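You operate a simulated robot arm through the tools that you are given. There is no shell and no other tool. Be economical: measure what you need, move in short steps, check, and stop when the job is done.

You run a simulated robot arm. Do the job below in one go: nothing can be reset, and whatever is moved stays where it is left.

TASK
Wind 3 bends on the winding jig, with the pull set by the chart.
Fine: reset the counter first; lock the jig lever again. Where these are worked on the way, their far stop is far enough and under half their travel is too little: jig lever.

The check looks at the end state, three seconds after you hand in, the way a careful person would. Anything else that was tipped, shoved, dropped, spilled or broken makes it a failure.

THE ROBOT
A 6-joint arm with a two-finger parallel gripper, fixed in place. Base frame: the origin is at the foot of the arm, x ahead of it, y to its left, z up; the work surface is at about z = 0.006. Units: m, degrees, N and s.
With the tool pointing down near the work surface it reaches from about 0.12 to 0.5 m from the base axis. Its first joint turns from -72.0 to 72.0 degrees. Payload 0.65 kg.
Tool frame: the origin (TCP) lies between the finger pads and is the grasp point; the fingertips stand 0.025 m ahead of it; z points along the fingers, y is the line along which they close. Largest opening 0.076 m; finger width 0.018, thickness 0.01; the body of the gripper, 0.036 by 0.078 m, starts 0.045 m behind the TCP.
Orientation is told as [roll, pitch, yaw] about the base's x, y, z axes, in that order, counted from this pose: with the fingers straight down and closing along the base's y, the tool's x points along the base's -x, its y along +y and its z along -z.

THE INTERFACE
- The arm moves only by the tool move_arm. Its argument "moves" is text: rows parted by semicolons, each of 7 numbers parted by spaces: the turn, a rotation vector about the tool's x, y, z in units of 8 degrees (1.0 is 8 degrees), then the shift along the tool's x, y, z in units of 20 mm (1.0 is 20 mm), then the finger opening in m, from 0 to 0.076. In form: ax ay az dx dy dz gripper; .... A call has 1 to 10 rows; each row shifts and turns the commanded pose from where the row before left it, along the tool's axes as they then stand. A call with a number of a shift or a turn outside -1 to 1 is refused whole. Each row takes 0.2 s and may step no farther than 0.05 m and 8.6 degrees from the row before; otherwise, or with a gripper value out of range, the whole call is refused. A pose out of reach is approached as far as the arm can. The call stops where the force on the tool passes 90 N (or 10 N more than at its start, if that is more) or the arm is blocked; 0.2 s more then pass. The fingers move at their own pace (about 0.108 m/s each) and stop on an object; they squeeze with about 27 N. The grip force told is the motor's: it shows also when the fingers shut on nothing. Time passes only in rows, and 0.2 s behind the last, so rows that do not move let the fingers close. It gives the time, the measured TCP pose, the force on the tool (base axes), the opening and the grip force at its end, in the units of the frame above (readings bear some noise), with the torque about the TCP (base axes, N m) and any sound that the robot's microphone picked up.
- Cameras (640 x 400 px; columns grow to the right, rows downward): "scene" is fixed at [0.0696, 0.2846, 0.4058]; the picture's right is [-0.61, -0.79, 0.00], its down [-0.44, 0.34, -0.83] and it looks along [0.66, -0.51, -0.55] (base axes); focal length 214 px, centre (320, 200). "wrist" rides on the gripper at [0.058, 0.011, -0.081] in the tool frame; the picture's right is [-0.18, 0.98, 0.00], its down [-0.75, -0.14, -0.64] and it looks along [-0.63, -0.12, 0.77] (tool axes); focal length 243 px, centre (320, 200). There is no depth. A picture from a camera that has moved, and an enlarged one, comes with that camera's place and axes in the base frame and with its lens.
- snapshot(camera): a new picture of that camera. No time passes.
- close_up(camera, box): a new picture of the part [left, top, right, bottom] of that camera's present view, enlarged. No time passes.
- close_job(): hands the job in; it is judged then, once.

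Go step by step. Nothing tells you positions but the pictures and the camera data: compare them with the known pose of the tool, close in by small moves and look again before you grip or let go. The budget is 120 turns and 64 pictures, counting those below and the enlarged ones. Unless the task says otherwise, let go and move clear before handing in, and close with one line.

The tools are called after ">>>" as a command line: name --argument value ..., lists and objects as JSON in quotes. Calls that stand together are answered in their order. move_arm: Moves the arm, as the interface text tells. Its arguments: {"type":"object","properties":{"moves":{"type":"string"}},"required":["moves"]} The other tools are called the same way: snapshot (camera) takes a picture; close_up (camera, box) takes an enlarged picture of a part of a camera's view; close_job () hands the job in.

At the start:

```text
time_s: 0.0
eef_pos: [0.2901, 0.0644, 0.3277]
ee_rot: [0.0, 0.0, -0.1]
wrist_force: [-0.4, 0.4, -0.4]
moment: [0.0, 0.02, 0.01]
grip_width: 0.076
grip_force: 0.0
```

scene: 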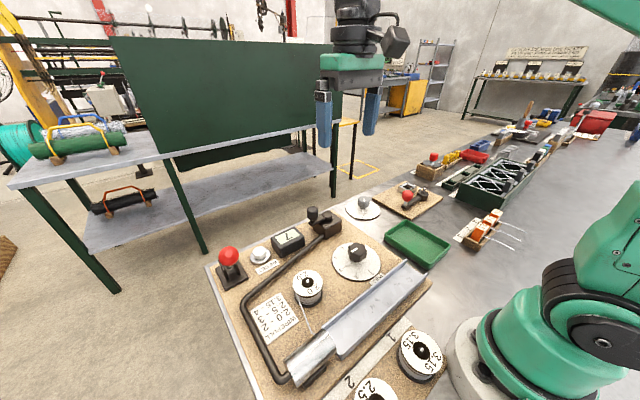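
wrist: 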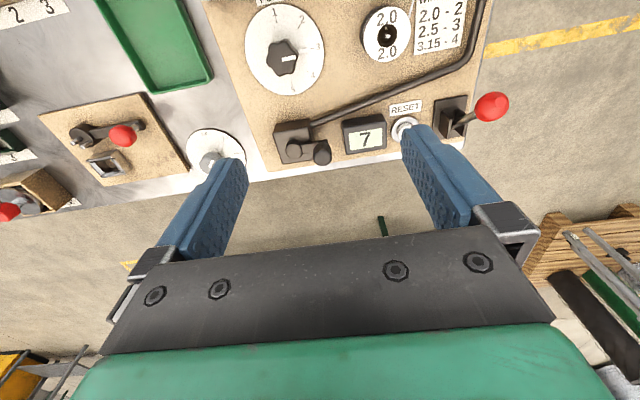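

I see the winding jig board with a counter (7), a reset button, a red lever, a pull dial, a crank and a chart. I'll look closer first.

>>> close_up --camera "scene" --box '[200, 190, 440, 400]'

>>> close_up --camera "wrist" --box '[200, 0, 520, 200]'

>>> close_up --camera "wrist" --box '[0, 0, 280, 220]'

```text
1.90 times, centred on (320, 295) of scene
camera zoom: at [0.0696, 0.2846, 0.4058], right [-0.61, -0.79, 0.0], down [-0.44, 0.34, -0.83], along [0.66, -0.51, -0.55], focal length 408 px, centre (320, 19)
```

zoom: 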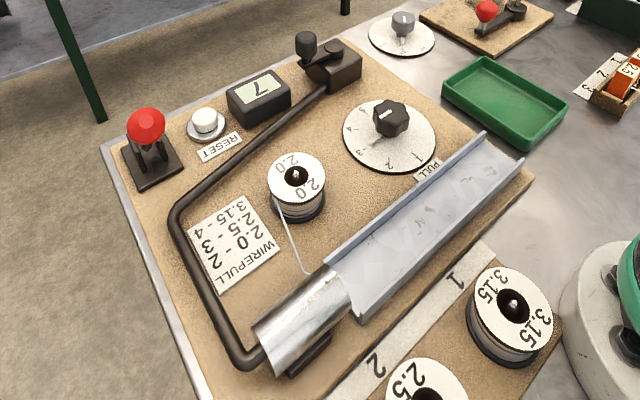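

```text
2.00 times, centred on (360, 100) of wrist
camera zoom: at [0.2333, 0.0759, 0.408], right [0.18, 0.98, 0.0], down [0.75, -0.14, 0.64], along [0.63, -0.12, -0.77], focal length 485 px, centre (240, 400)
```

zoom: 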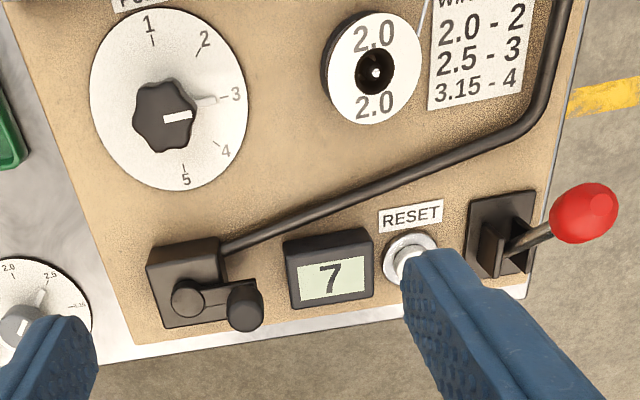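

```text
1.82 times, centred on (140, 110) of wrist
camera zoom: at [0.2333, 0.0759, 0.408], right [0.18, 0.98, 0.0], down [0.75, -0.14, 0.64], along [0.63, -0.12, -0.77], focal length 441 px, centre (647, 364)
```

zoom: 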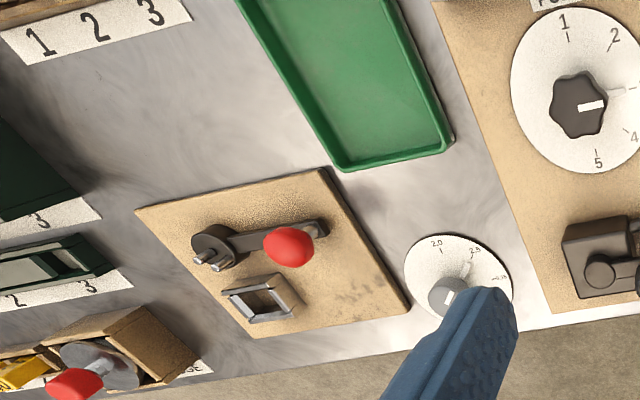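

The wire on the jig is 2.0, so the chart gives pull 2; the dial now stands near 3. I'll lower the wrist camera for a better look at the crank, dial and lever.

>>> move_arm --moves "0 0 0 0.5 0 1 0.03; 0 0 0 0.5 0 1 0.03; 0 0 0 0.5 0 1 0.03; 0 0 0 0 0 1 0.03; 0 0 0 0 0 0 0.03"

>>> snapshot --camera "wrist"

>>> close_up --camera "scene" --box '[205, 200, 365, 300]'

```text
time_s: 1.2
eef_pos: [0.2609, 0.0642, 0.2471]
ee_rot: [0.1, -0.1, 0.1]
wrist_force: [0.4, -0.8, -0.6]
moment: [-0.02, 0.0, 0.03]
grip_width: 0.0301
grip_force: 0.0
```

```text
58 pictures are left
camera wrist: at [0.2033, 0.0758, 0.3271], right [0.18, 0.98, 0.0], down [0.75, -0.14, 0.64], along [0.63, -0.12, -0.77], focal length 243 px, centre (320, 200)
```

wrist: 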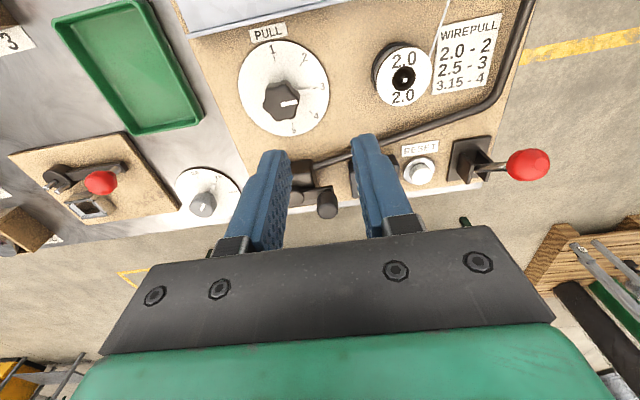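

```text
4.00 times, centred on (285, 250) of scene
camera zoom: at [0.0696, 0.2846, 0.4058], right [-0.61, -0.79, 0.0], down [-0.44, 0.34, -0.83], along [0.66, -0.51, -0.55], focal length 858 px, centre (460, 0)
```

zoom: 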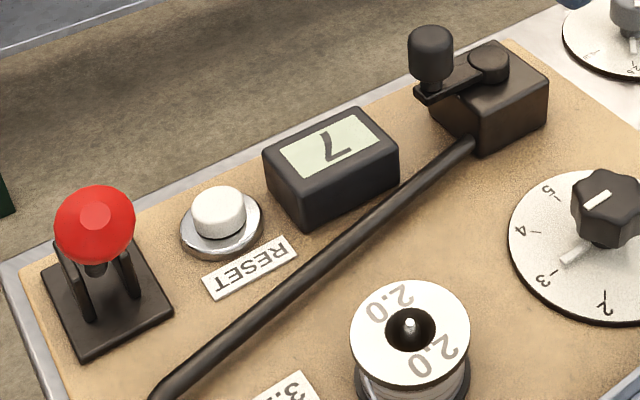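

Wire gauge is 2.0, crank axis is vertical, lever leans towards the robot. First the reset button, near (0.412, 0.178): I go above it with closed fingers.

>>> move_arm --moves "0 0 0 -0.93 0.71 0.5 0; 0 0 0 -0.93 0.71 0.5 0; 0 0 0 -0.93 0.71 0.5 0; 0 0 0 -0.93 0.71 0.5 0; 0 0 0 -0.93 0.71 0.5 0; 0 0 0 -0.93 0.71 0.5 0; 0 0 0 -0.93 0.71 0.5 0; 0 0 0 -0.93 0.71 0.5 0; 0 0 0 0 0 0.5 0; 0 0 0 0 0 0 0"

>>> snapshot --camera "wrist"

>>> close_up --camera "scene" --box '[205, 200, 365, 300]'

```text
time_s: 3.4
eef_pos: [0.4102, 0.1791, 0.1573]
ee_rot: [0.0, 0.1, 0.0]
wrist_force: [0.1, -0.2, 0.7]
moment: [0.02, -0.05, -0.03]
grip_width: 0.0003
grip_force: 22.8
```

```text
56 pictures are left
camera wrist: at [0.3524, 0.1898, 0.2378], right [0.18, 0.98, 0.0], down [0.75, -0.14, 0.64], along [0.63, -0.12, -0.77], focal length 243 px, centre (320, 200)
```

wrist: 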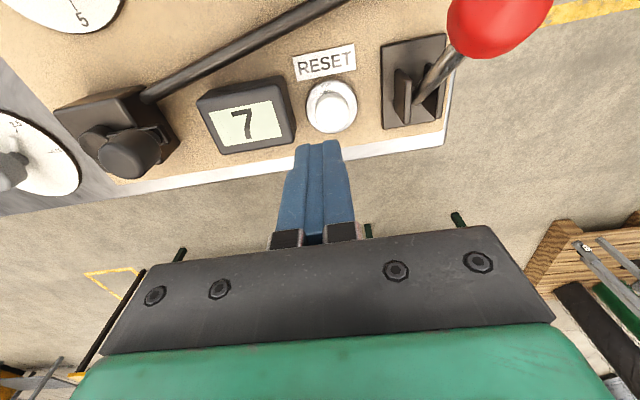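

```text
4.00 times, centred on (285, 250) of scene
camera zoom: at [0.0696, 0.2846, 0.4058], right [-0.61, -0.79, 0.0], down [-0.44, 0.34, -0.83], along [0.66, -0.51, -0.55], focal length 858 px, centre (460, 0)
```

zoom: 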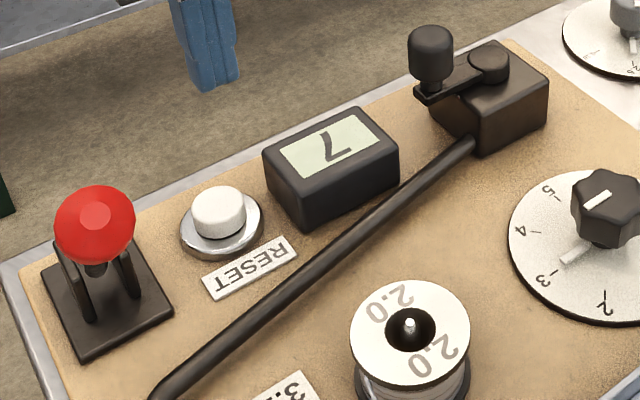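

Button is near (0.416, 0.186), top about z 0.04. I descend just above it.

>>> move_arm --moves "0 0 0 -0.3 0.35 0.5 0; 0 0 0 0 0 1 0; 0 0 0 0 0 1 0; 0 0 0 0 0 0.9 0; 0 0 0 0 0 0 0"

>>> close_up --camera "scene" --box '[205, 200, 365, 300]'

>>> snapshot --camera "wrist"

```text
time_s: 4.6
eef_pos: [0.4153, 0.1849, 0.0903]
ee_rot: [0.1, 0.1, -0.1]
wrist_force: [-0.2, -0.3, -0.5]
moment: [-0.04, -0.01, 0.0]
grip_width: 0.0001
grip_force: 23.0
```

```text
4.00 times, centred on (285, 250) of scene
camera zoom: at [0.0696, 0.2846, 0.4058], right [-0.61, -0.79, 0.0], down [-0.44, 0.34, -0.83], along [0.66, -0.51, -0.55], focal length 858 px, centre (460, 0)
```

zoom: 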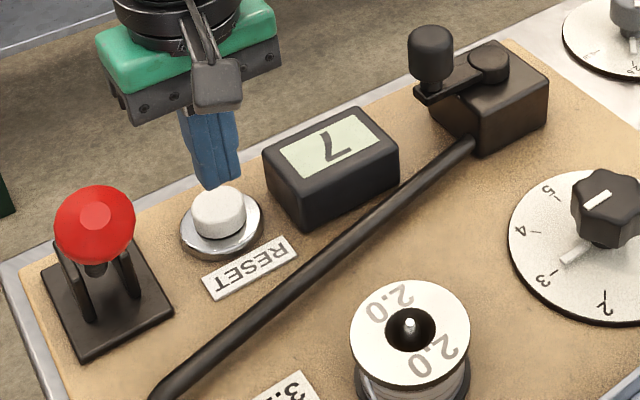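

```text
53 pictures are left
camera wrist: at [0.3577, 0.1966, 0.1698], right [0.18, 0.98, 0.0], down [0.75, -0.14, 0.64], along [0.63, -0.12, -0.77], focal length 243 px, centre (320, 200)
```

wrist: 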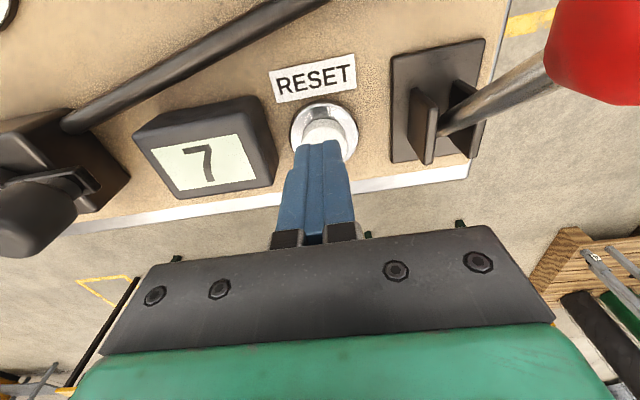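

Fingertips are nearly over the button; a small y correction, then I press in short steps.

>>> move_arm --moves "0 0 0 0.1 0.2 0.3 0; 0 0 0 0 0 0.4 0; 0 0 0 0 0 0.3 0; 0 0 0 0 0 0.1 0; 0 0 0 0 0 0 0"

>>> close_up --camera "scene" --box '[205, 200, 365, 300]'

```text
time_s: 5.8
eef_pos: [0.4131, 0.1889, 0.0676]
ee_rot: [-0.1, 0.0, 0.0]
wrist_force: [0.5, 0.5, -0.9]
moment: [-0.02, -0.01, 0.01]
grip_width: 0.0
grip_force: 23.6
```

```text
4.00 times, centred on (285, 250) of scene
camera zoom: at [0.0696, 0.2846, 0.4058], right [-0.61, -0.79, 0.0], down [-0.44, 0.34, -0.83], along [0.66, -0.51, -0.55], focal length 858 px, centre (460, 0)
```

zoom: 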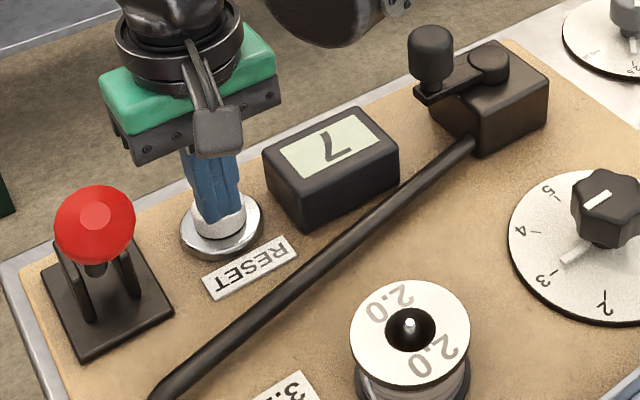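

About to touch; press further in small steps.

>>> move_arm --moves "0 0 0 0 0 0.15 0; 0 0 0 0 0 0.15 0; 0 0 0 0 0 0.1 0; 0 0 0 0 0 0 0"

>>> close_up --camera "scene" --box '[205, 200, 365, 300]'

```text
time_s: 6.8
eef_pos: [0.4137, 0.1887, 0.0598]
ee_rot: [0.0, 0.0, 0.0]
wrist_force: [-0.5, 0.8, 1.0]
moment: [-0.01, 0.01, -0.01]
grip_width: 0.0
grip_force: 23.3
```

```text
4.00 times, centred on (285, 250) of scene
camera zoom: at [0.0696, 0.2846, 0.4058], right [-0.61, -0.79, 0.0], down [-0.44, 0.34, -0.83], along [0.66, -0.51, -0.55], focal length 858 px, centre (460, 0)
```

zoom: 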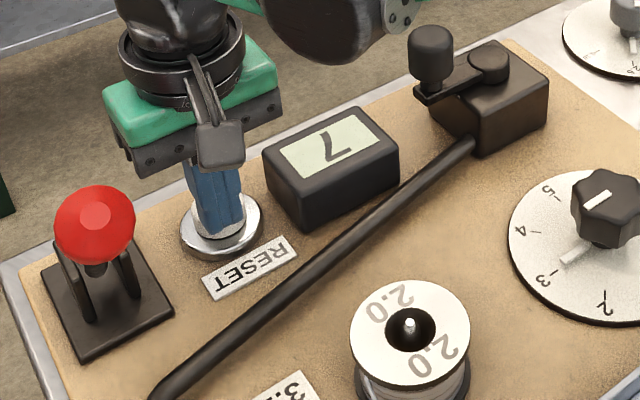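

The fingers are at the button's top; continue a few mm.

>>> move_arm --moves "0 0 0 0 0 0.1 0; 0 0 0 0 0 0.1 0; 0 0 0 0 0 0.1 0; 0 0 0 0 0 0 0"

>>> close_up --camera "scene" --box '[205, 200, 365, 300]'

```text
time_s: 7.8
eef_pos: [0.4129, 0.1898, 0.0553]
ee_rot: [0.0, 0.0, 0.0]
wrist_force: [0.2, 1.2, 4.4]
moment: [0.01, -0.07, 0.02]
grip_width: 0.0
grip_force: 23.5
heard: click
```

```text
4.00 times, centred on (285, 250) of scene
camera zoom: at [0.0696, 0.2846, 0.4058], right [-0.61, -0.79, 0.0], down [-0.44, 0.34, -0.83], along [0.66, -0.51, -0.55], focal length 858 px, centre (460, 0)
```

zoom: 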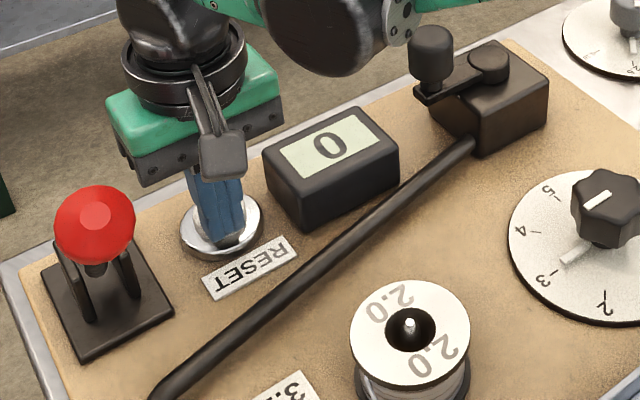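

The counter reads 0 after a click. Next the jig lever (ball near (0.373, 0.255, 0.11)): rise and go to its robot side.

>>> move_arm --moves "0 0 0 0 0 -1 0; 0 0 0 0 0 -1 0; 0 0 0 0 0 -1 0; 0 0 0 0 0 -1 0; 0 0 0 0 0 -1 0; 0 0 0 0 0 -1 0; 0 0 0 1 0.825 0 0; 0 0 0 1 0.825 0 0; 0 0 0 1 0.825 0 0; 0 0 0 1 0.825 0 0"

>>> snapshot --camera "wrist"

>>> snapshot --camera "scene"

```text
time_s: 10.0
eef_pos: [0.3326, 0.2549, 0.1742]
ee_rot: [0.1, 0.1, 0.0]
wrist_force: [0.2, -0.5, -0.3]
moment: [-0.02, 0.01, 0.06]
grip_width: 0.0
grip_force: 23.5
```

```text
49 pictures are left
camera wrist: at [0.2755, 0.2667, 0.2541], right [0.18, 0.98, 0.0], down [0.75, -0.14, 0.64], along [0.63, -0.12, -0.77], focal length 243 px, centre (320, 200)
```

wrist: 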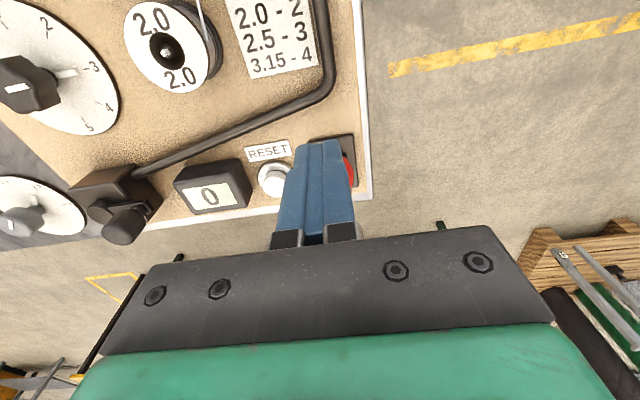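

```text
48 pictures are left
```

scene: 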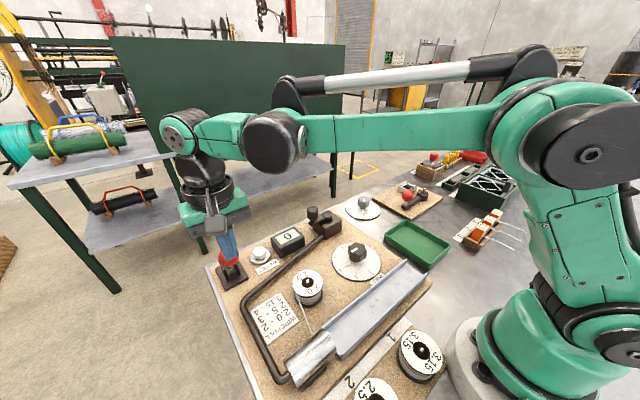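

The ball is right behind the fingers. I descend and push it away from the robot (+x).

>>> move_arm --moves "0 0 0 0.2 0 1 0; 0 0 0 0 0 1 0; 0 0 0 0 0 0.4 0; 0 0 0 -0.5 0 0 0; 0 0 0 -0.5 0 0 0; 0 0 0 -0.5 0 0 0; 0 0 0 -0.5 0 0 0"

>>> close_up --camera "scene" --box '[160, 180, 320, 300]'

```text
time_s: 11.6
eef_pos: [0.3705, 0.2547, 0.1254]
ee_rot: [0.0, -0.1, 0.0]
wrist_force: [-4.2, 0.4, 2.1]
moment: [-0.03, -0.05, -0.01]
grip_width: 0.0
grip_force: 23.3
```

```text
3.33 times, centred on (240, 240) of scene
camera zoom: at [0.0696, 0.2846, 0.4058], right [-0.61, -0.79, 0.0], down [-0.44, 0.34, -0.83], along [0.66, -0.51, -0.55], focal length 715 px, centre (587, 67)
```

zoom: 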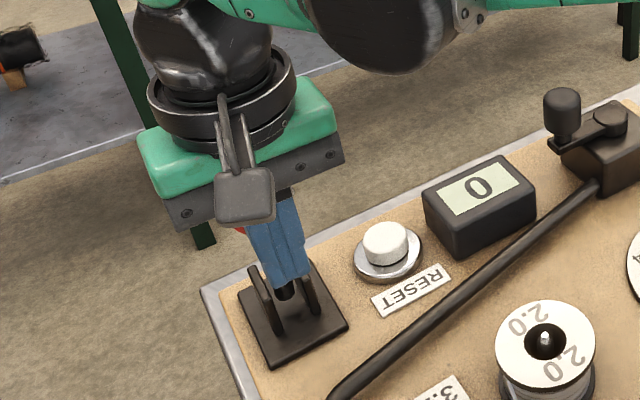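

The lever moves with light force (about 4 N). I keep pushing.

>>> move_arm --moves "0 0 0 -0.5 0 0 0; 0 0 0 -0.5 0 0 0; 0 0 0 -0.5 0 0 0; 0 0 0 -0.5 0 0 0; 0 0 0 0 0 0 0"

>>> close_up --camera "scene" --box '[160, 180, 320, 300]'

```text
time_s: 12.8
eef_pos: [0.408, 0.2554, 0.1255]
ee_rot: [0.0, 0.0, 0.0]
wrist_force: [-0.7, -0.5, 0.0]
moment: [-0.01, -0.02, 0.02]
grip_width: 0.0
grip_force: 23.4
```

```text
3.33 times, centred on (240, 240) of scene
camera zoom: at [0.0696, 0.2846, 0.4058], right [-0.61, -0.79, 0.0], down [-0.44, 0.34, -0.83], along [0.66, -0.51, -0.55], focal length 715 px, centre (587, 67)
```

zoom: 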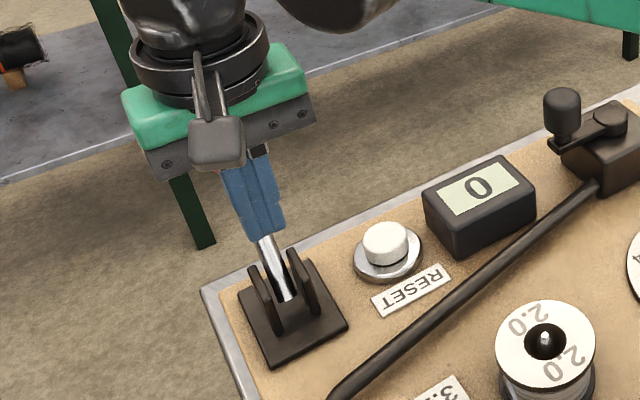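

The lever is past upright; push on towards its far stop.

>>> move_arm --moves "0 0 0 -0.4 0 0.1 0; 0 0 0 -0.4 0 0.1 0; 0 0 0 -0.4 0 0.1 0; 0 0 0 -0.4 0 0.1 0; 0 0 0 0 0 0 0"

>>> close_up --camera "scene" --box '[160, 180, 320, 300]'

```text
time_s: 14.0
eef_pos: [0.4268, 0.2468, 0.1156]
ee_rot: [0.0, 0.0, 0.0]
wrist_force: [-0.3, -0.3, -0.3]
moment: [-0.02, 0.02, 0.02]
grip_width: 0.0002
grip_force: 23.2
out of reach, approached as far as the arm can: row 2, 3, 4
```

```text
3.33 times, centred on (240, 240) of scene
camera zoom: at [0.0696, 0.2846, 0.4058], right [-0.61, -0.79, 0.0], down [-0.44, 0.34, -0.83], along [0.66, -0.51, -0.55], focal length 715 px, centre (587, 67)
```

zoom: 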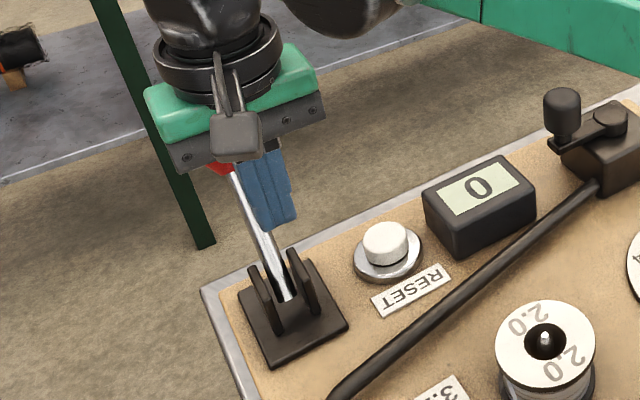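

The ball now leans about as far away as it first leaned towards me. I back off and look.

>>> move_arm --moves "0 0 0 1 -0.3 0 0; 0 0 0 1 -0.3 -0.5 0; 0 0 0 1 -0.5 -1 0; 0 0 0 1 -1 -1 0; 0 0 0 0.5 -1 -1 0; 0 0 0 0 -1 0 0; 0 0 0 0 0 0 0"

>>> close_up --camera "scene" --box '[200, 190, 440, 400]'

>>> snapshot --camera "wrist"

```text
time_s: 15.6
eef_pos: [0.3356, 0.1639, 0.1868]
ee_rot: [-0.1, 0.0, 0.0]
wrist_force: [1.3, 1.0, 0.9]
moment: [0.01, -0.02, 0.0]
grip_width: 0.0001
grip_force: 23.1
```

```text
1.90 times, centred on (320, 295) of scene
camera zoom: at [0.0696, 0.2846, 0.4058], right [-0.61, -0.79, 0.0], down [-0.44, 0.34, -0.83], along [0.66, -0.51, -0.55], focal length 408 px, centre (320, 19)
```

zoom: 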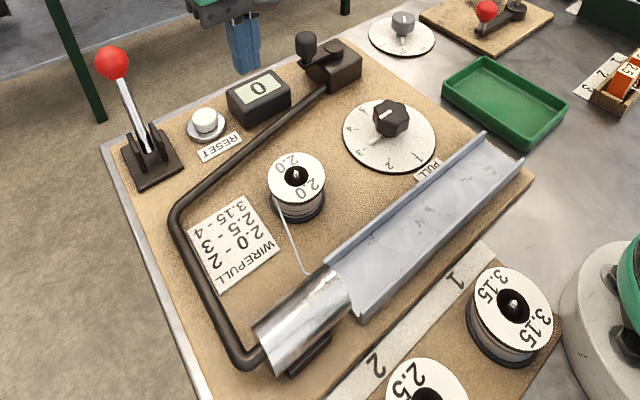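

```text
43 pictures are left
camera wrist: at [0.2787, 0.1755, 0.2653], right [0.18, 0.98, 0.0], down [0.75, -0.14, 0.64], along [0.63, -0.12, -0.77], focal length 243 px, centre (320, 200)
```

wrist: 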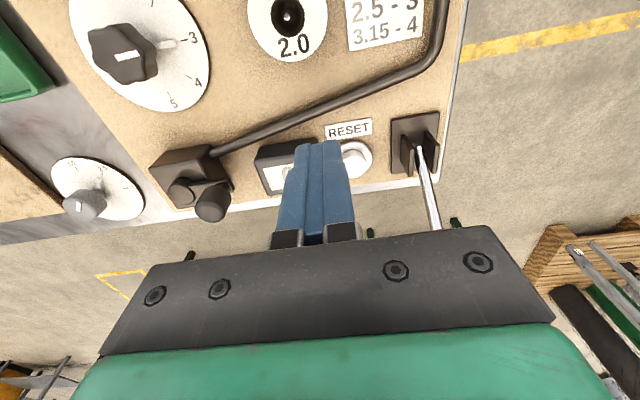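

Lever is fully over. Next the pull dial: its knob is near (0.284, 0.017), numbers 45° apart, now at 3. I move above it with opened fingers.

>>> move_arm --moves "0 0 0 0.32 -0.92 0.25 0.06; 0 0 0 0.32 -0.92 0.25 0.06; 0 0 0 0.32 -0.92 0.25 0.06; 0 0 0 0.32 -0.92 0.25 0.06; 0 0 0 0.32 -0.92 0.25 0.06; 0 0 0 0.32 -0.92 0.25 0.06; 0 0 0 0.32 -0.92 0.25 0.06; 0 0 0 0.32 -0.92 0.25 0.06; 0 0 0 0 0 0 0.06"

>>> snapshot --camera "wrist"

>>> close_up --camera "scene" --box '[280, 180, 440, 300]'

```text
time_s: 17.6
eef_pos: [0.286, 0.0166, 0.1439]
ee_rot: [0.0, 0.0, 0.0]
wrist_force: [0.4, 0.5, -0.3]
moment: [0.03, -0.02, 0.01]
grip_width: 0.0598
grip_force: 0.2
```

```text
42 pictures are left
camera wrist: at [0.2279, 0.028, 0.224], right [0.18, 0.98, 0.0], down [0.75, -0.14, 0.64], along [0.63, -0.12, -0.77], focal length 243 px, centre (320, 200)
```

wrist: 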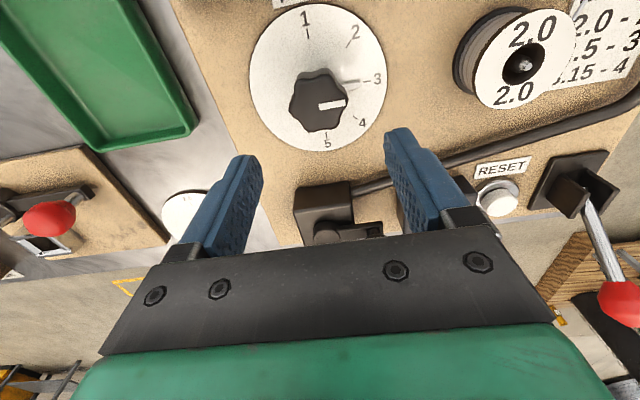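

```text
3.33 times, centred on (360, 240) of scene
camera zoom: at [0.0696, 0.2846, 0.4058], right [-0.61, -0.79, 0.0], down [-0.44, 0.34, -0.83], along [0.66, -0.51, -0.55], focal length 715 px, centre (187, 67)
```

zoom: 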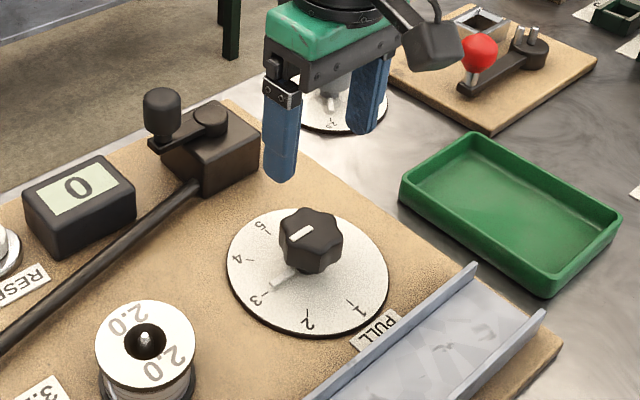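

Aligned over the knob. I descend around it.

>>> move_arm --moves "0 0 0 0.1 0 1 0.06; 0 0 0 0 0 1 0.06; 0 0 0 0 0 1 0.06; 0 0 0 0 0 0.9 0.06; 0 0 0 0 0 0 0.06"

>>> close_up --camera "scene" --box '[280, 180, 440, 300]'

>>> snapshot --camera "wrist"

```text
time_s: 18.8
eef_pos: [0.2832, 0.017, 0.0665]
ee_rot: [0.0, 0.0, -0.1]
wrist_force: [0.3, 0.7, -0.4]
moment: [-0.01, -0.03, -0.01]
grip_width: 0.06
grip_force: 0.0
```

```text
3.33 times, centred on (360, 240) of scene
camera zoom: at [0.0696, 0.2846, 0.4058], right [-0.61, -0.79, 0.0], down [-0.44, 0.34, -0.83], along [0.66, -0.51, -0.55], focal length 715 px, centre (187, 67)
```

zoom: 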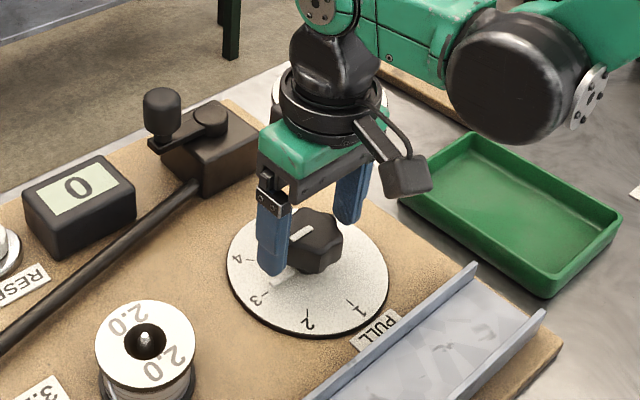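

```text
39 pictures are left
camera wrist: at [0.2261, 0.0289, 0.1461], right [0.18, 0.98, 0.0], down [0.75, -0.14, 0.64], along [0.63, -0.12, -0.77], focal length 243 px, centre (320, 200)
```

wrist: 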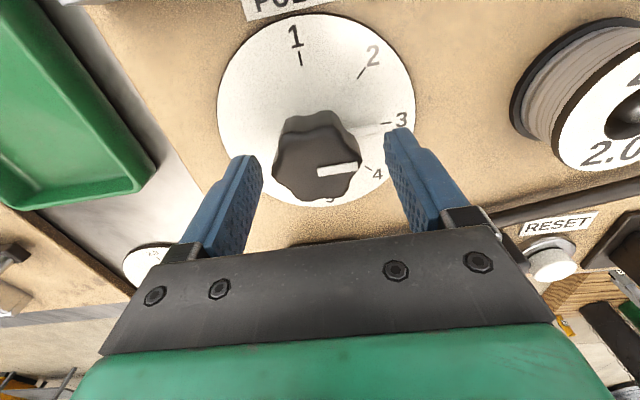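

Fingers straddle the knob. I go 6 mm lower and close.

>>> move_arm --moves "0 0 0 0 0 0.35 0.06; 0 0 0 0 0 0 0.02; 0 0 0 0 0 0 0.02; 0 0 0 0 0 0 0.02"

>>> close_up --camera "wrist" --box '[180, 0, 500, 220]'

```text
time_s: 19.8
eef_pos: [0.284, 0.0149, 0.0595]
ee_rot: [-0.4, 0.0, 0.0]
wrist_force: [0.9, -36.3, -2.1]
moment: [-0.36, 0.17, -0.07]
grip_width: 0.0392
grip_force: 45.5
```

```text
1.82 times, centred on (340, 110) of wrist
camera zoom: at [0.2259, 0.0276, 0.1394], right [0.19, 0.98, -0.01], down [0.75, -0.14, 0.64], along [0.63, -0.13, -0.76], focal length 441 px, centre (284, 364)
```

zoom: 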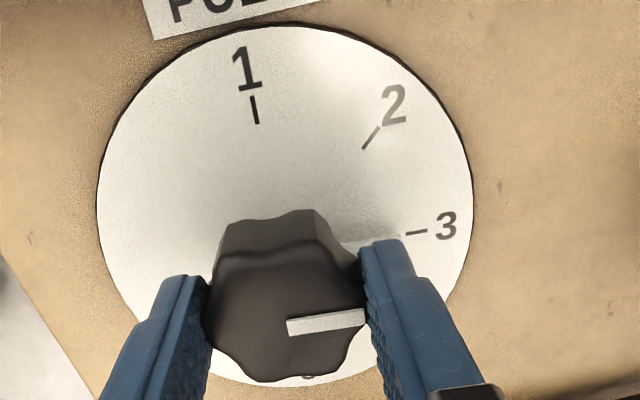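

Gripped (39 mm), but off-centre with 36 N sideways; I shift a little to −y to centre.

>>> move_arm --moves "0 0 0 0 -0.1 0 0.02; 0 0 0 0 0 0 0.02"

```text
time_s: 20.4
eef_pos: [0.2834, 0.0157, 0.0592]
ee_rot: [0.0, -0.3, -0.1]
wrist_force: [5.7, -13.5, 17.8]
moment: [-0.89, 0.29, -0.04]
grip_width: 0.0391
grip_force: 44.7
```

Better; another 1 mm, then I rotate −45° about the tool axis in steps.

>>> move_arm --moves "0 0 0 0 -0.05 0 0.02; 0 0 -0.5 0 0 0 0.02; 0 0 -0.5 0 0 0 0.02; 0 0 0 0 0 0 0.02"

>>> close_up --camera "scene" --box '[280, 180, 440, 300]'

```text
time_s: 21.4
eef_pos: [0.2837, 0.015, 0.06]
ee_rot: [0.2, 0.0, 8.1]
wrist_force: [6.5, 16.4, 35.1]
moment: [0.45, 0.32, 0.02]
grip_width: 0.0389
grip_force: 44.4
```

```text
3.33 times, centred on (360, 240) of scene
camera zoom: at [0.0695, 0.2846, 0.4058], right [-0.61, -0.79, 0.0], down [-0.44, 0.34, -0.83], along [0.66, -0.51, -0.55], focal length 715 px, centre (187, 67)
```

zoom: 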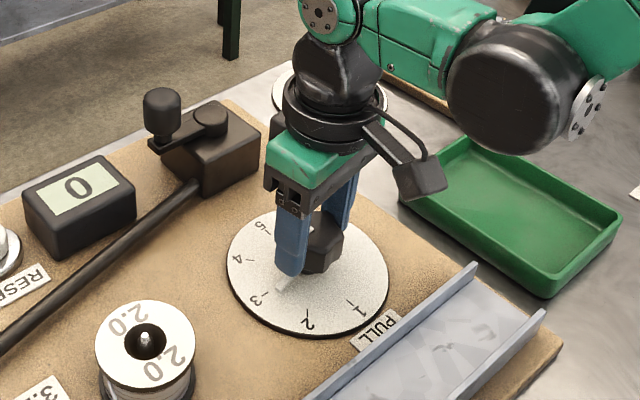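

The knob turns along with the grip. I relieve the vertical force and continue to 45°.

>>> move_arm --moves "0 0 0 0 0.03 -0.1 0.02; 0 0 -0.8 0 0 0 0.02; 0 0 -0.8 0 0 0 0.02; 0 0 -0.8 0 0 0 0.02; 0 0 -0.8 0 0 0 0.02; 0 0 0 0 0 0 0.02"

>>> close_up --camera "scene" --box '[280, 180, 440, 300]'

>>> snapshot --camera "wrist"

```text
time_s: 22.8
eef_pos: [0.283, 0.0134, 0.0618]
ee_rot: [0.1, 0.0, 33.7]
wrist_force: [2.8, 7.2, -9.2]
moment: [0.16, 0.0, 0.03]
grip_width: 0.039
grip_force: 45.1
```

```text
3.33 times, centred on (360, 240) of scene
camera zoom: at [0.0696, 0.2846, 0.4057], right [-0.61, -0.79, 0.0], down [-0.44, 0.34, -0.83], along [0.66, -0.51, -0.56], focal length 715 px, centre (187, 67)
```

zoom: 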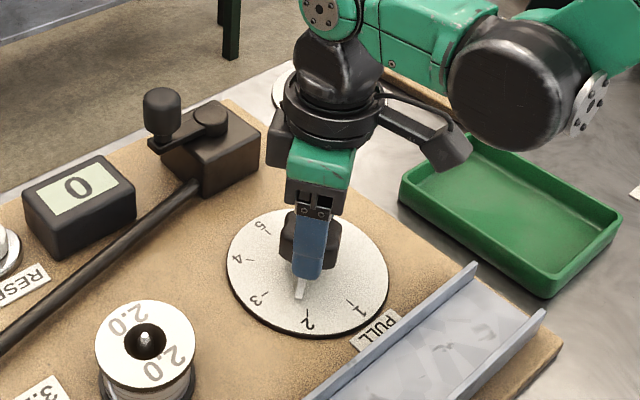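

```text
35 pictures are left
camera wrist: at [0.2294, -0.0085, 0.1416], right [-0.39, 0.92, 0.0], down [0.7, 0.3, 0.64], along [0.59, 0.25, -0.77], focal length 243 px, centre (320, 200)
```

wrist: 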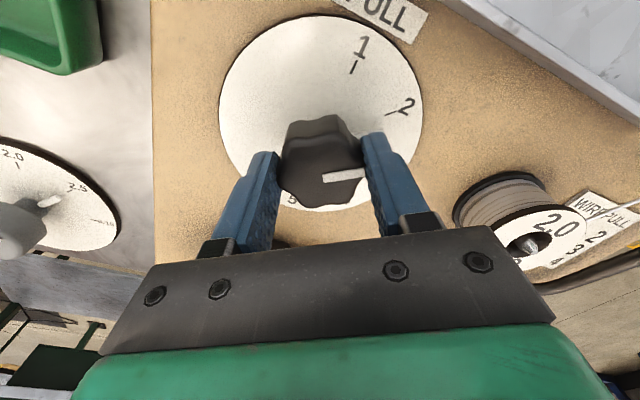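

Pointer follows; about 11° more to reach 2.

>>> move_arm --moves "0 0 -0.8 0 0 0 0.02; 0 0 -0.61 0 0 0 0.02; 0 0 0 0 0 0 0.02"

>>> close_up --camera "scene" --box '[325, 225, 405, 285]'

```text
time_s: 23.6
eef_pos: [0.2832, 0.0128, 0.0617]
ee_rot: [-0.1, 0.0, 44.9]
wrist_force: [4.2, -7.5, 33.6]
moment: [0.1, -0.28, 0.0]
grip_width: 0.0388
grip_force: 44.9
```

```text
6.67 times, centred on (365, 255) of scene
camera zoom: at [0.0695, 0.2846, 0.4058], right [-0.61, -0.79, 0.0], down [-0.44, 0.34, -0.83], along [0.66, -0.51, -0.55], focal length 1430 px, centre (20, -167)
```

zoom: 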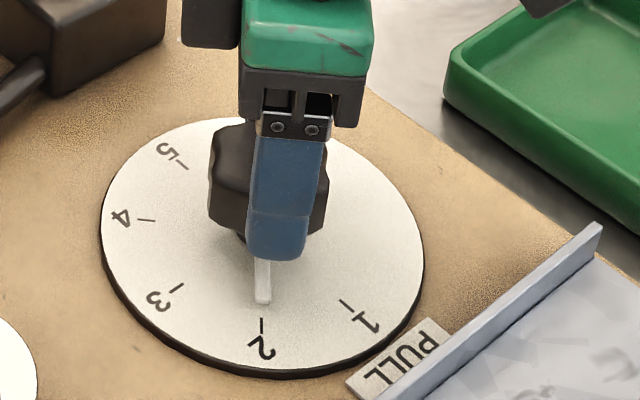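

The pointer sits on 2. Release and rise, turning back.

>>> move_arm --moves "0 0 0 0 0 0 0.065; 0 0 0 0 0 0 0.065; 0 0 0 0 0 -0.5 0.065; 0 0 0 0 0 -1 0.065; 0 0 0 0 0 -1 0.065; 0 0 0.93 0 0 -1 0.065; 0 0 0.93 0 0 -1 0.065; 0 0 0.93 0 0 -1 0.065; 0 0 0.93 0 0 -0.5 0.065; 0 0 0.93 0 0 0 0.065"

>>> close_up --camera "scene" --box '[325, 225, 405, 285]'

>>> snapshot --camera "wrist"

```text
time_s: 25.8
eef_pos: [0.2823, 0.0143, 0.1821]
ee_rot: [0.0, -0.1, 7.5]
wrist_force: [0.3, 0.3, -0.5]
moment: [-0.01, -0.03, 0.01]
grip_width: 0.0651
grip_force: 0.1
```

```text
6.67 times, centred on (365, 255) of scene
camera zoom: at [0.0696, 0.2846, 0.4058], right [-0.61, -0.79, 0.0], down [-0.44, 0.34, -0.83], along [0.66, -0.51, -0.55], focal length 1430 px, centre (20, -167)
```

zoom: 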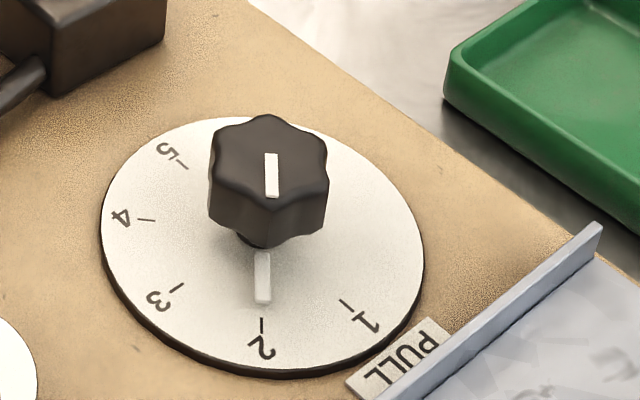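

```text
32 pictures are left
camera wrist: at [0.2248, 0.0182, 0.2617], right [0.05, 1.0, 0.0], down [0.76, -0.04, 0.64], along [0.64, -0.03, -0.77], focal length 243 px, centre (320, 200)
```

wrist: 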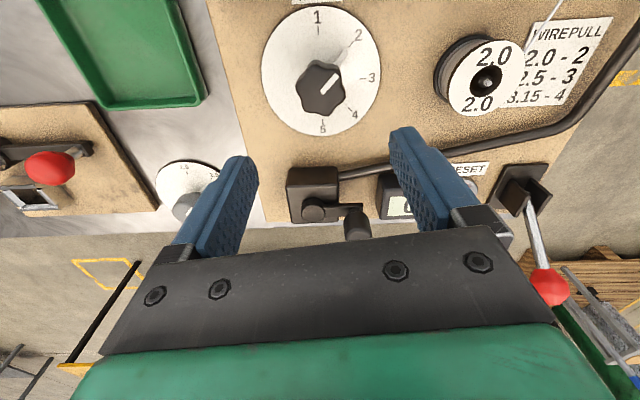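

Dial is set to 2. Now the crank: knob estimated at (0.402, 0.044, ~0.095), pivot at (0.398, 0.005). I move above the knob.

>>> move_arm --moves "0 0 0.94 0 0 0 0.045; 0 0 0 -1 0.25 0 0.045; 0 0 0 -1 0.25 0 0.045; 0 0 0 -1 0.25 0 0.045; 0 0 0 -1 0.25 0 0.045; 0 0 0 -1 0.25 0 0.045; 0 0 0 -0.95 0.25 0 0.045; 0 0 0 0 0 0.5 0.045; 0 0 0 0 0 0 0.045"

>>> snapshot --camera "wrist"

>>> close_up --camera "scene" --box '[260, 170, 380, 260]'

```text
time_s: 27.8
eef_pos: [0.4026, 0.0447, 0.1713]
ee_rot: [0.0, -0.1, 0.1]
wrist_force: [-0.4, 1.2, -0.1]
moment: [0.01, -0.01, 0.0]
grip_width: 0.0449
grip_force: 0.0
```

```text
31 pictures are left
camera wrist: at [0.3447, 0.056, 0.2512], right [0.18, 0.98, 0.0], down [0.75, -0.14, 0.64], along [0.63, -0.12, -0.77], focal length 243 px, centre (320, 200)
```

wrist: 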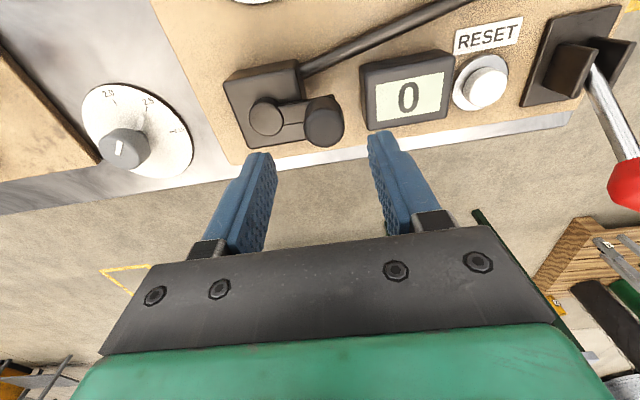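

```text
4.44 times, centred on (320, 215) of scene
camera zoom: at [0.0696, 0.2846, 0.4058], right [-0.61, -0.79, 0.0], down [-0.44, 0.34, -0.83], along [0.66, -0.51, -0.55], focal length 953 px, centre (320, 133)
```

zoom: 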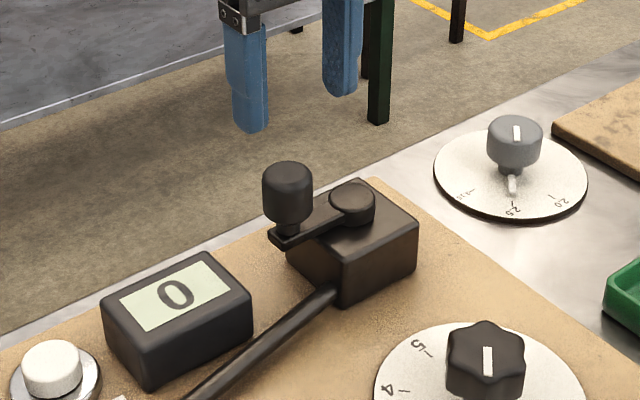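

Crank knob is now estimated at (0.409, 0.0455), pivot (0.404, 0.0055), radius about 40 mm. I descend around the knob and look.

>>> move_arm --moves "0 0 0 -0.32 0.04 1 0.045; 0 0 0 0 0 1 0.045; 0 0 0 0 0 0.85 0.045; 0 0 0 0 0 0 0.045"

>>> snapshot --camera "wrist"

>>> close_up --camera "scene" --box '[260, 170, 380, 260]'

```text
time_s: 28.8
eef_pos: [0.4091, 0.0453, 0.1148]
ee_rot: [0.0, 0.0, 0.1]
wrist_force: [0.8, -0.2, 0.1]
moment: [0.0, -0.03, 0.03]
grip_width: 0.0448
grip_force: 0.0
```

```text
29 pictures are left
camera wrist: at [0.3507, 0.057, 0.195], right [0.18, 0.98, 0.0], down [0.75, -0.14, 0.64], along [0.63, -0.12, -0.77], focal length 243 px, centre (320, 200)
```

wrist: 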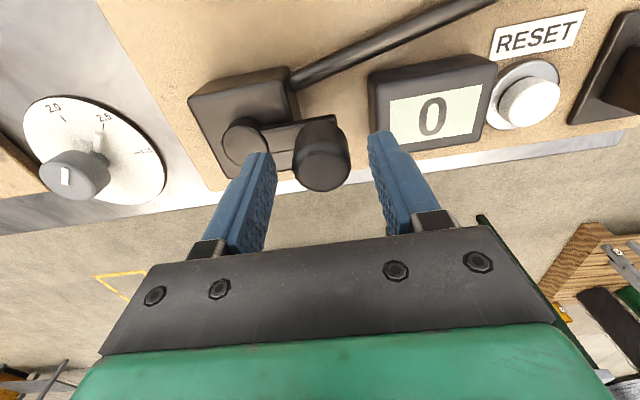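

```text
4.44 times, centred on (320, 215) of scene
camera zoom: at [0.0696, 0.2846, 0.4058], right [-0.61, -0.79, 0.0], down [-0.44, 0.34, -0.83], along [0.66, -0.51, -0.55], focal length 953 px, centre (320, 133)
```

zoom: 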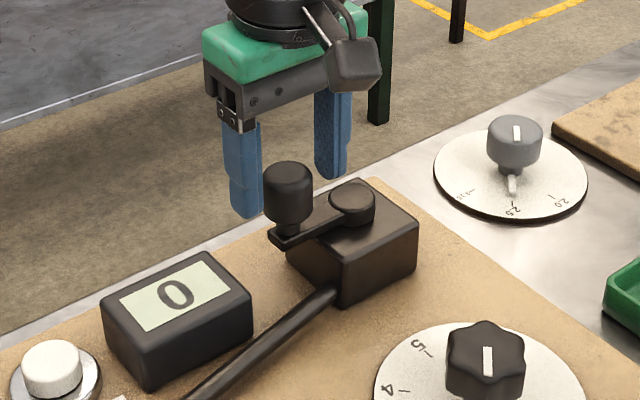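

Knob lies between the fingers in both views. I lower slightly and close.

>>> move_arm --moves "0 0 0 0 0.05 0.2 0.045; 0 0 0 0 0 0 0.01; 0 0 0 0 0 0 0.01; 0 0 0 0 0 0 0.01"

>>> close_up --camera "scene" --box '[260, 170, 380, 260]'

>>> close_up --camera "wrist" --box '[200, 50, 440, 200]'

```text
time_s: 29.8
eef_pos: [0.4082, 0.047, 0.1102]
ee_rot: [-0.1, 0.0, 0.1]
wrist_force: [0.7, -11.7, 5.4]
moment: [-0.3, 0.0, -0.03]
grip_width: 0.0267
grip_force: 42.3
```

```text
4.44 times, centred on (320, 215) of scene
camera zoom: at [0.0696, 0.2846, 0.4058], right [-0.61, -0.79, 0.0], down [-0.44, 0.34, -0.83], along [0.66, -0.51, -0.55], focal length 953 px, centre (320, 133)
```

zoom: 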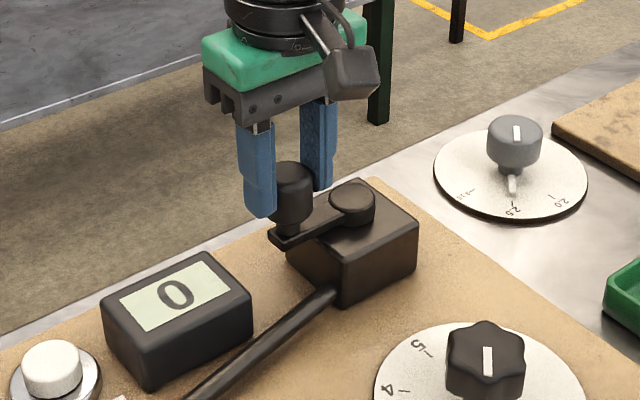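

```text
2.67 times, centred on (320, 125) of wrist
camera zoom: at [0.3507, 0.0577, 0.1911], right [0.18, 0.98, 0.0], down [0.75, -0.14, 0.64], along [0.63, -0.12, -0.77], focal length 647 px, centre (320, 400)
```

zoom: 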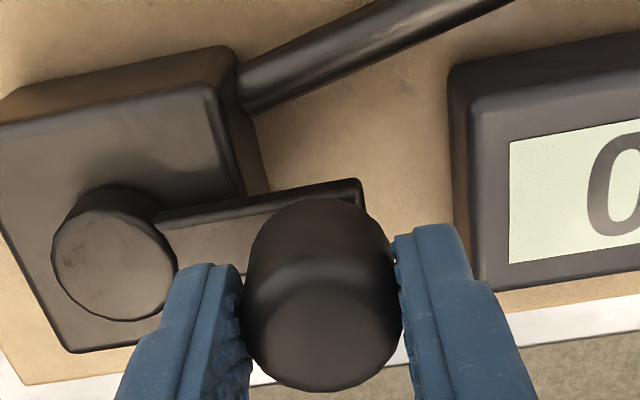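

Firm grip on the knob. I try the first 45° clockwise (seen from above) and watch the forces.

>>> move_arm --moves "0 0 0 -0.51 -0.113 0 0.01; 0 0 0 -0.463 -0.241 0 0.01; 0 0 0 -0.385 -0.353 0 0.01; 0 0 0 0 0 0 0.01"

>>> close_up --camera "scene" --box '[260, 170, 380, 260]'

```text
time_s: 30.8
eef_pos: [0.4369, 0.0342, 0.111]
ee_rot: [0.4, -0.2, 0.3]
wrist_force: [23.6, 31.6, 9.1]
moment: [0.91, 0.11, 0.09]
grip_width: 0.0268
grip_force: 41.5
```

```text
4.44 times, centred on (320, 215) of scene
camera zoom: at [0.0696, 0.2846, 0.4058], right [-0.61, -0.79, 0.0], down [-0.44, 0.34, -0.83], along [0.66, -0.51, -0.55], focal length 953 px, centre (320, 133)
```

zoom: 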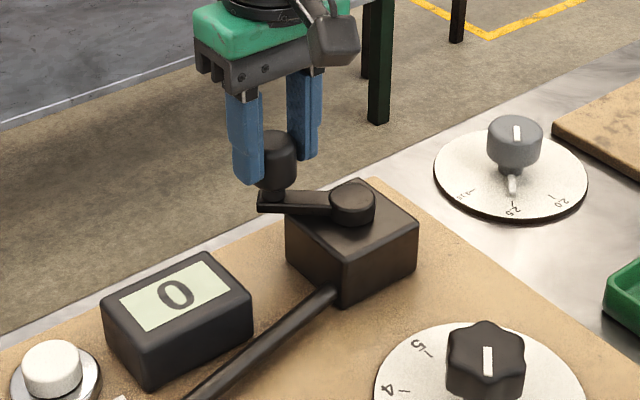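

The crank turns freely. The outward pull says the radius is slightly larger than I assumed; I correct by 2.5 mm outward and continue about 45° more.

>>> move_arm --moves "0 0 0 -0.08 0.1 0 0.01; 0 0 0 0 0 0 0.01"

```text
time_s: 31.4
eef_pos: [0.4369, 0.0338, 0.1102]
ee_rot: [0.0, 0.0, 0.2]
wrist_force: [10.2, 12.3, 8.9]
moment: [0.55, -0.91, 0.04]
grip_width: 0.0266
grip_force: 41.5
```

Continue with pivot about (0.4055, 0.004), radius 43 mm.

>>> move_arm --moves "0 0 0 -0.48 -0.568 0 0.01; 0 0 0 -0.174 -0.732 0 0.01; 0 0 0 0.086 -0.747 0 0.01; 0 0 0 0 0 0 0.01"

```text
time_s: 32.4
eef_pos: [0.4511, -0.008, 0.111]
ee_rot: [-0.1, -0.2, 0.0]
wrist_force: [30.2, -12.0, 8.3]
moment: [-0.38, -0.56, -0.06]
grip_width: 0.027
grip_force: 41.5
```

Three points fit a circle with centre about (0.404, 0.000) and radius 47 mm. I go on with that.

>>> move_arm --moves "0 0 0 0.145 -0.82 0 0.01; 0 0 0 0.522 -0.63 0 0.01; 0 0 0 0.708 -0.415 0 0.01; 0 0 0 0.81 -0.15 0 0.01; 0 0 0 0 0 0 0.01"

>>> close_up --camera "scene" --box '[260, 170, 380, 260]'

```text
time_s: 33.6
eef_pos: [0.4052, -0.0471, 0.1108]
ee_rot: [0.2, 0.1, 0.3]
wrist_force: [0.4, 23.0, -28.0]
moment: [0.46, -0.04, 0.14]
grip_width: 0.0268
grip_force: 41.4
```

```text
4.44 times, centred on (320, 215) of scene
camera zoom: at [0.0697, 0.2846, 0.4057], right [-0.61, -0.79, 0.0], down [-0.44, 0.34, -0.83], along [0.66, -0.51, -0.56], focal length 953 px, centre (320, 133)
```

zoom: 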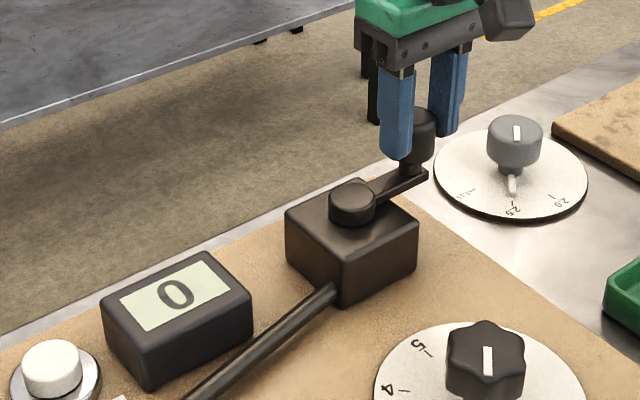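

Half a turn done, good fit. Continue the second half.

>>> move_arm --moves "0 0 0 0.835 0.255 0.02 0.01; 0 0 0 0.705 0.405 0 0.01; 0 0 0 0.52 0.625 0 0.01; 0 0 0 0.28 0.765 0 0.01; 0 0 0 0 0.81 0 0.01; 0 0 0 0 0 0 0.01"

```text
time_s: 35.0
eef_pos: [0.3587, 0.0099, 0.1105]
ee_rot: [0.0, -0.2, 0.0]
wrist_force: [12.0, -7.0, 11.6]
moment: [-0.15, -0.53, 0.02]
grip_width: 0.0269
grip_force: 41.7
```

Three quarters done, forces small. Finish the first turn.

>>> move_arm --moves "0 0 0 -0.33 0.69 0 0.01; 0 0 0 -0.52 0.625 0 0.01; 0 0 0 -0.705 0.405 0 0.01; 0 0 0 -0.8 0.14 0 0.01; 0 0 0 -0.4 0 0 0.01; 0 0 0 0 0 0 0.01"

>>> close_up --camera "scene" --box '[260, 170, 380, 260]'

```text
time_s: 36.4
eef_pos: [0.414, 0.0445, 0.1089]
ee_rot: [-0.4, 0.1, -0.1]
wrist_force: [-11.7, -37.6, -7.7]
moment: [-0.84, 1.22, -0.24]
grip_width: 0.0269
grip_force: 42.0
```

```text
4.44 times, centred on (320, 215) of scene
camera zoom: at [0.0697, 0.2846, 0.4057], right [-0.61, -0.79, 0.0], down [-0.44, 0.34, -0.83], along [0.66, -0.51, -0.56], focal length 953 px, centre (320, 133)
```

zoom: 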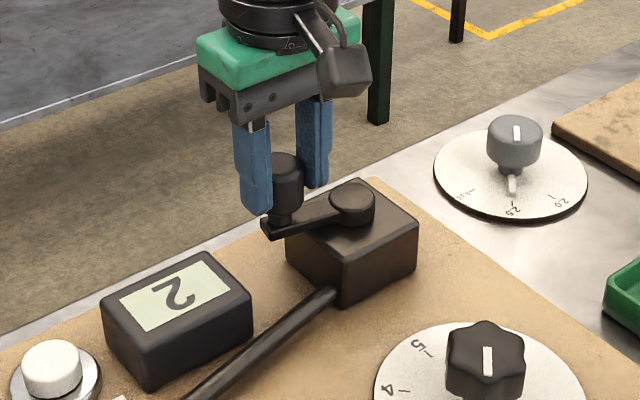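

After one full turn the counter shows 2: one bend per half turn. So 3 bends need about another half turn; I go most of it, then creep.

>>> move_arm --moves "0 0 0 -0.63 -0.455 0 0.01; 0 0 0 -0.615 -0.515 0 0.01; 0 0 0 -0.4 -0.695 0 0.01; 0 0 0 -0.14 -0.79 0 0.01; 0 0 0 0.14 -0.79 0 0.01; 0 0 0 0.4 -0.695 0 0.01; 0 0 0 0 0 0 0.01"

>>> close_up --camera "scene" --box '[260, 170, 380, 260]'

```text
time_s: 38.0
eef_pos: [0.4383, -0.0311, 0.1099]
ee_rot: [0.1, 0.0, 0.2]
wrist_force: [-2.6, 7.0, 0.1]
moment: [0.25, 0.24, 0.03]
grip_width: 0.0268
grip_force: 41.2
```

```text
4.44 times, centred on (320, 215) of scene
camera zoom: at [0.0696, 0.2846, 0.4058], right [-0.61, -0.79, 0.0], down [-0.44, 0.34, -0.83], along [0.66, -0.51, -0.55], focal length 953 px, centre (320, 133)
```

zoom: 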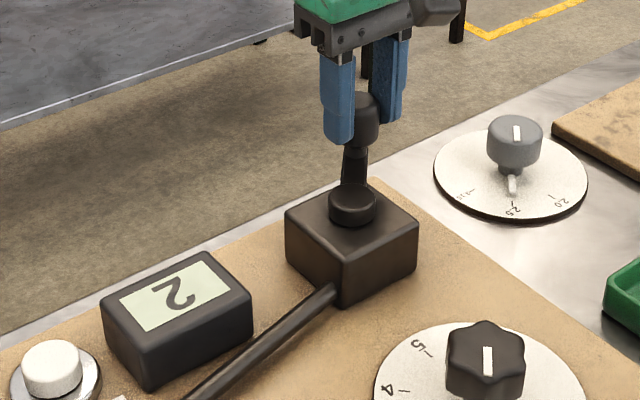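

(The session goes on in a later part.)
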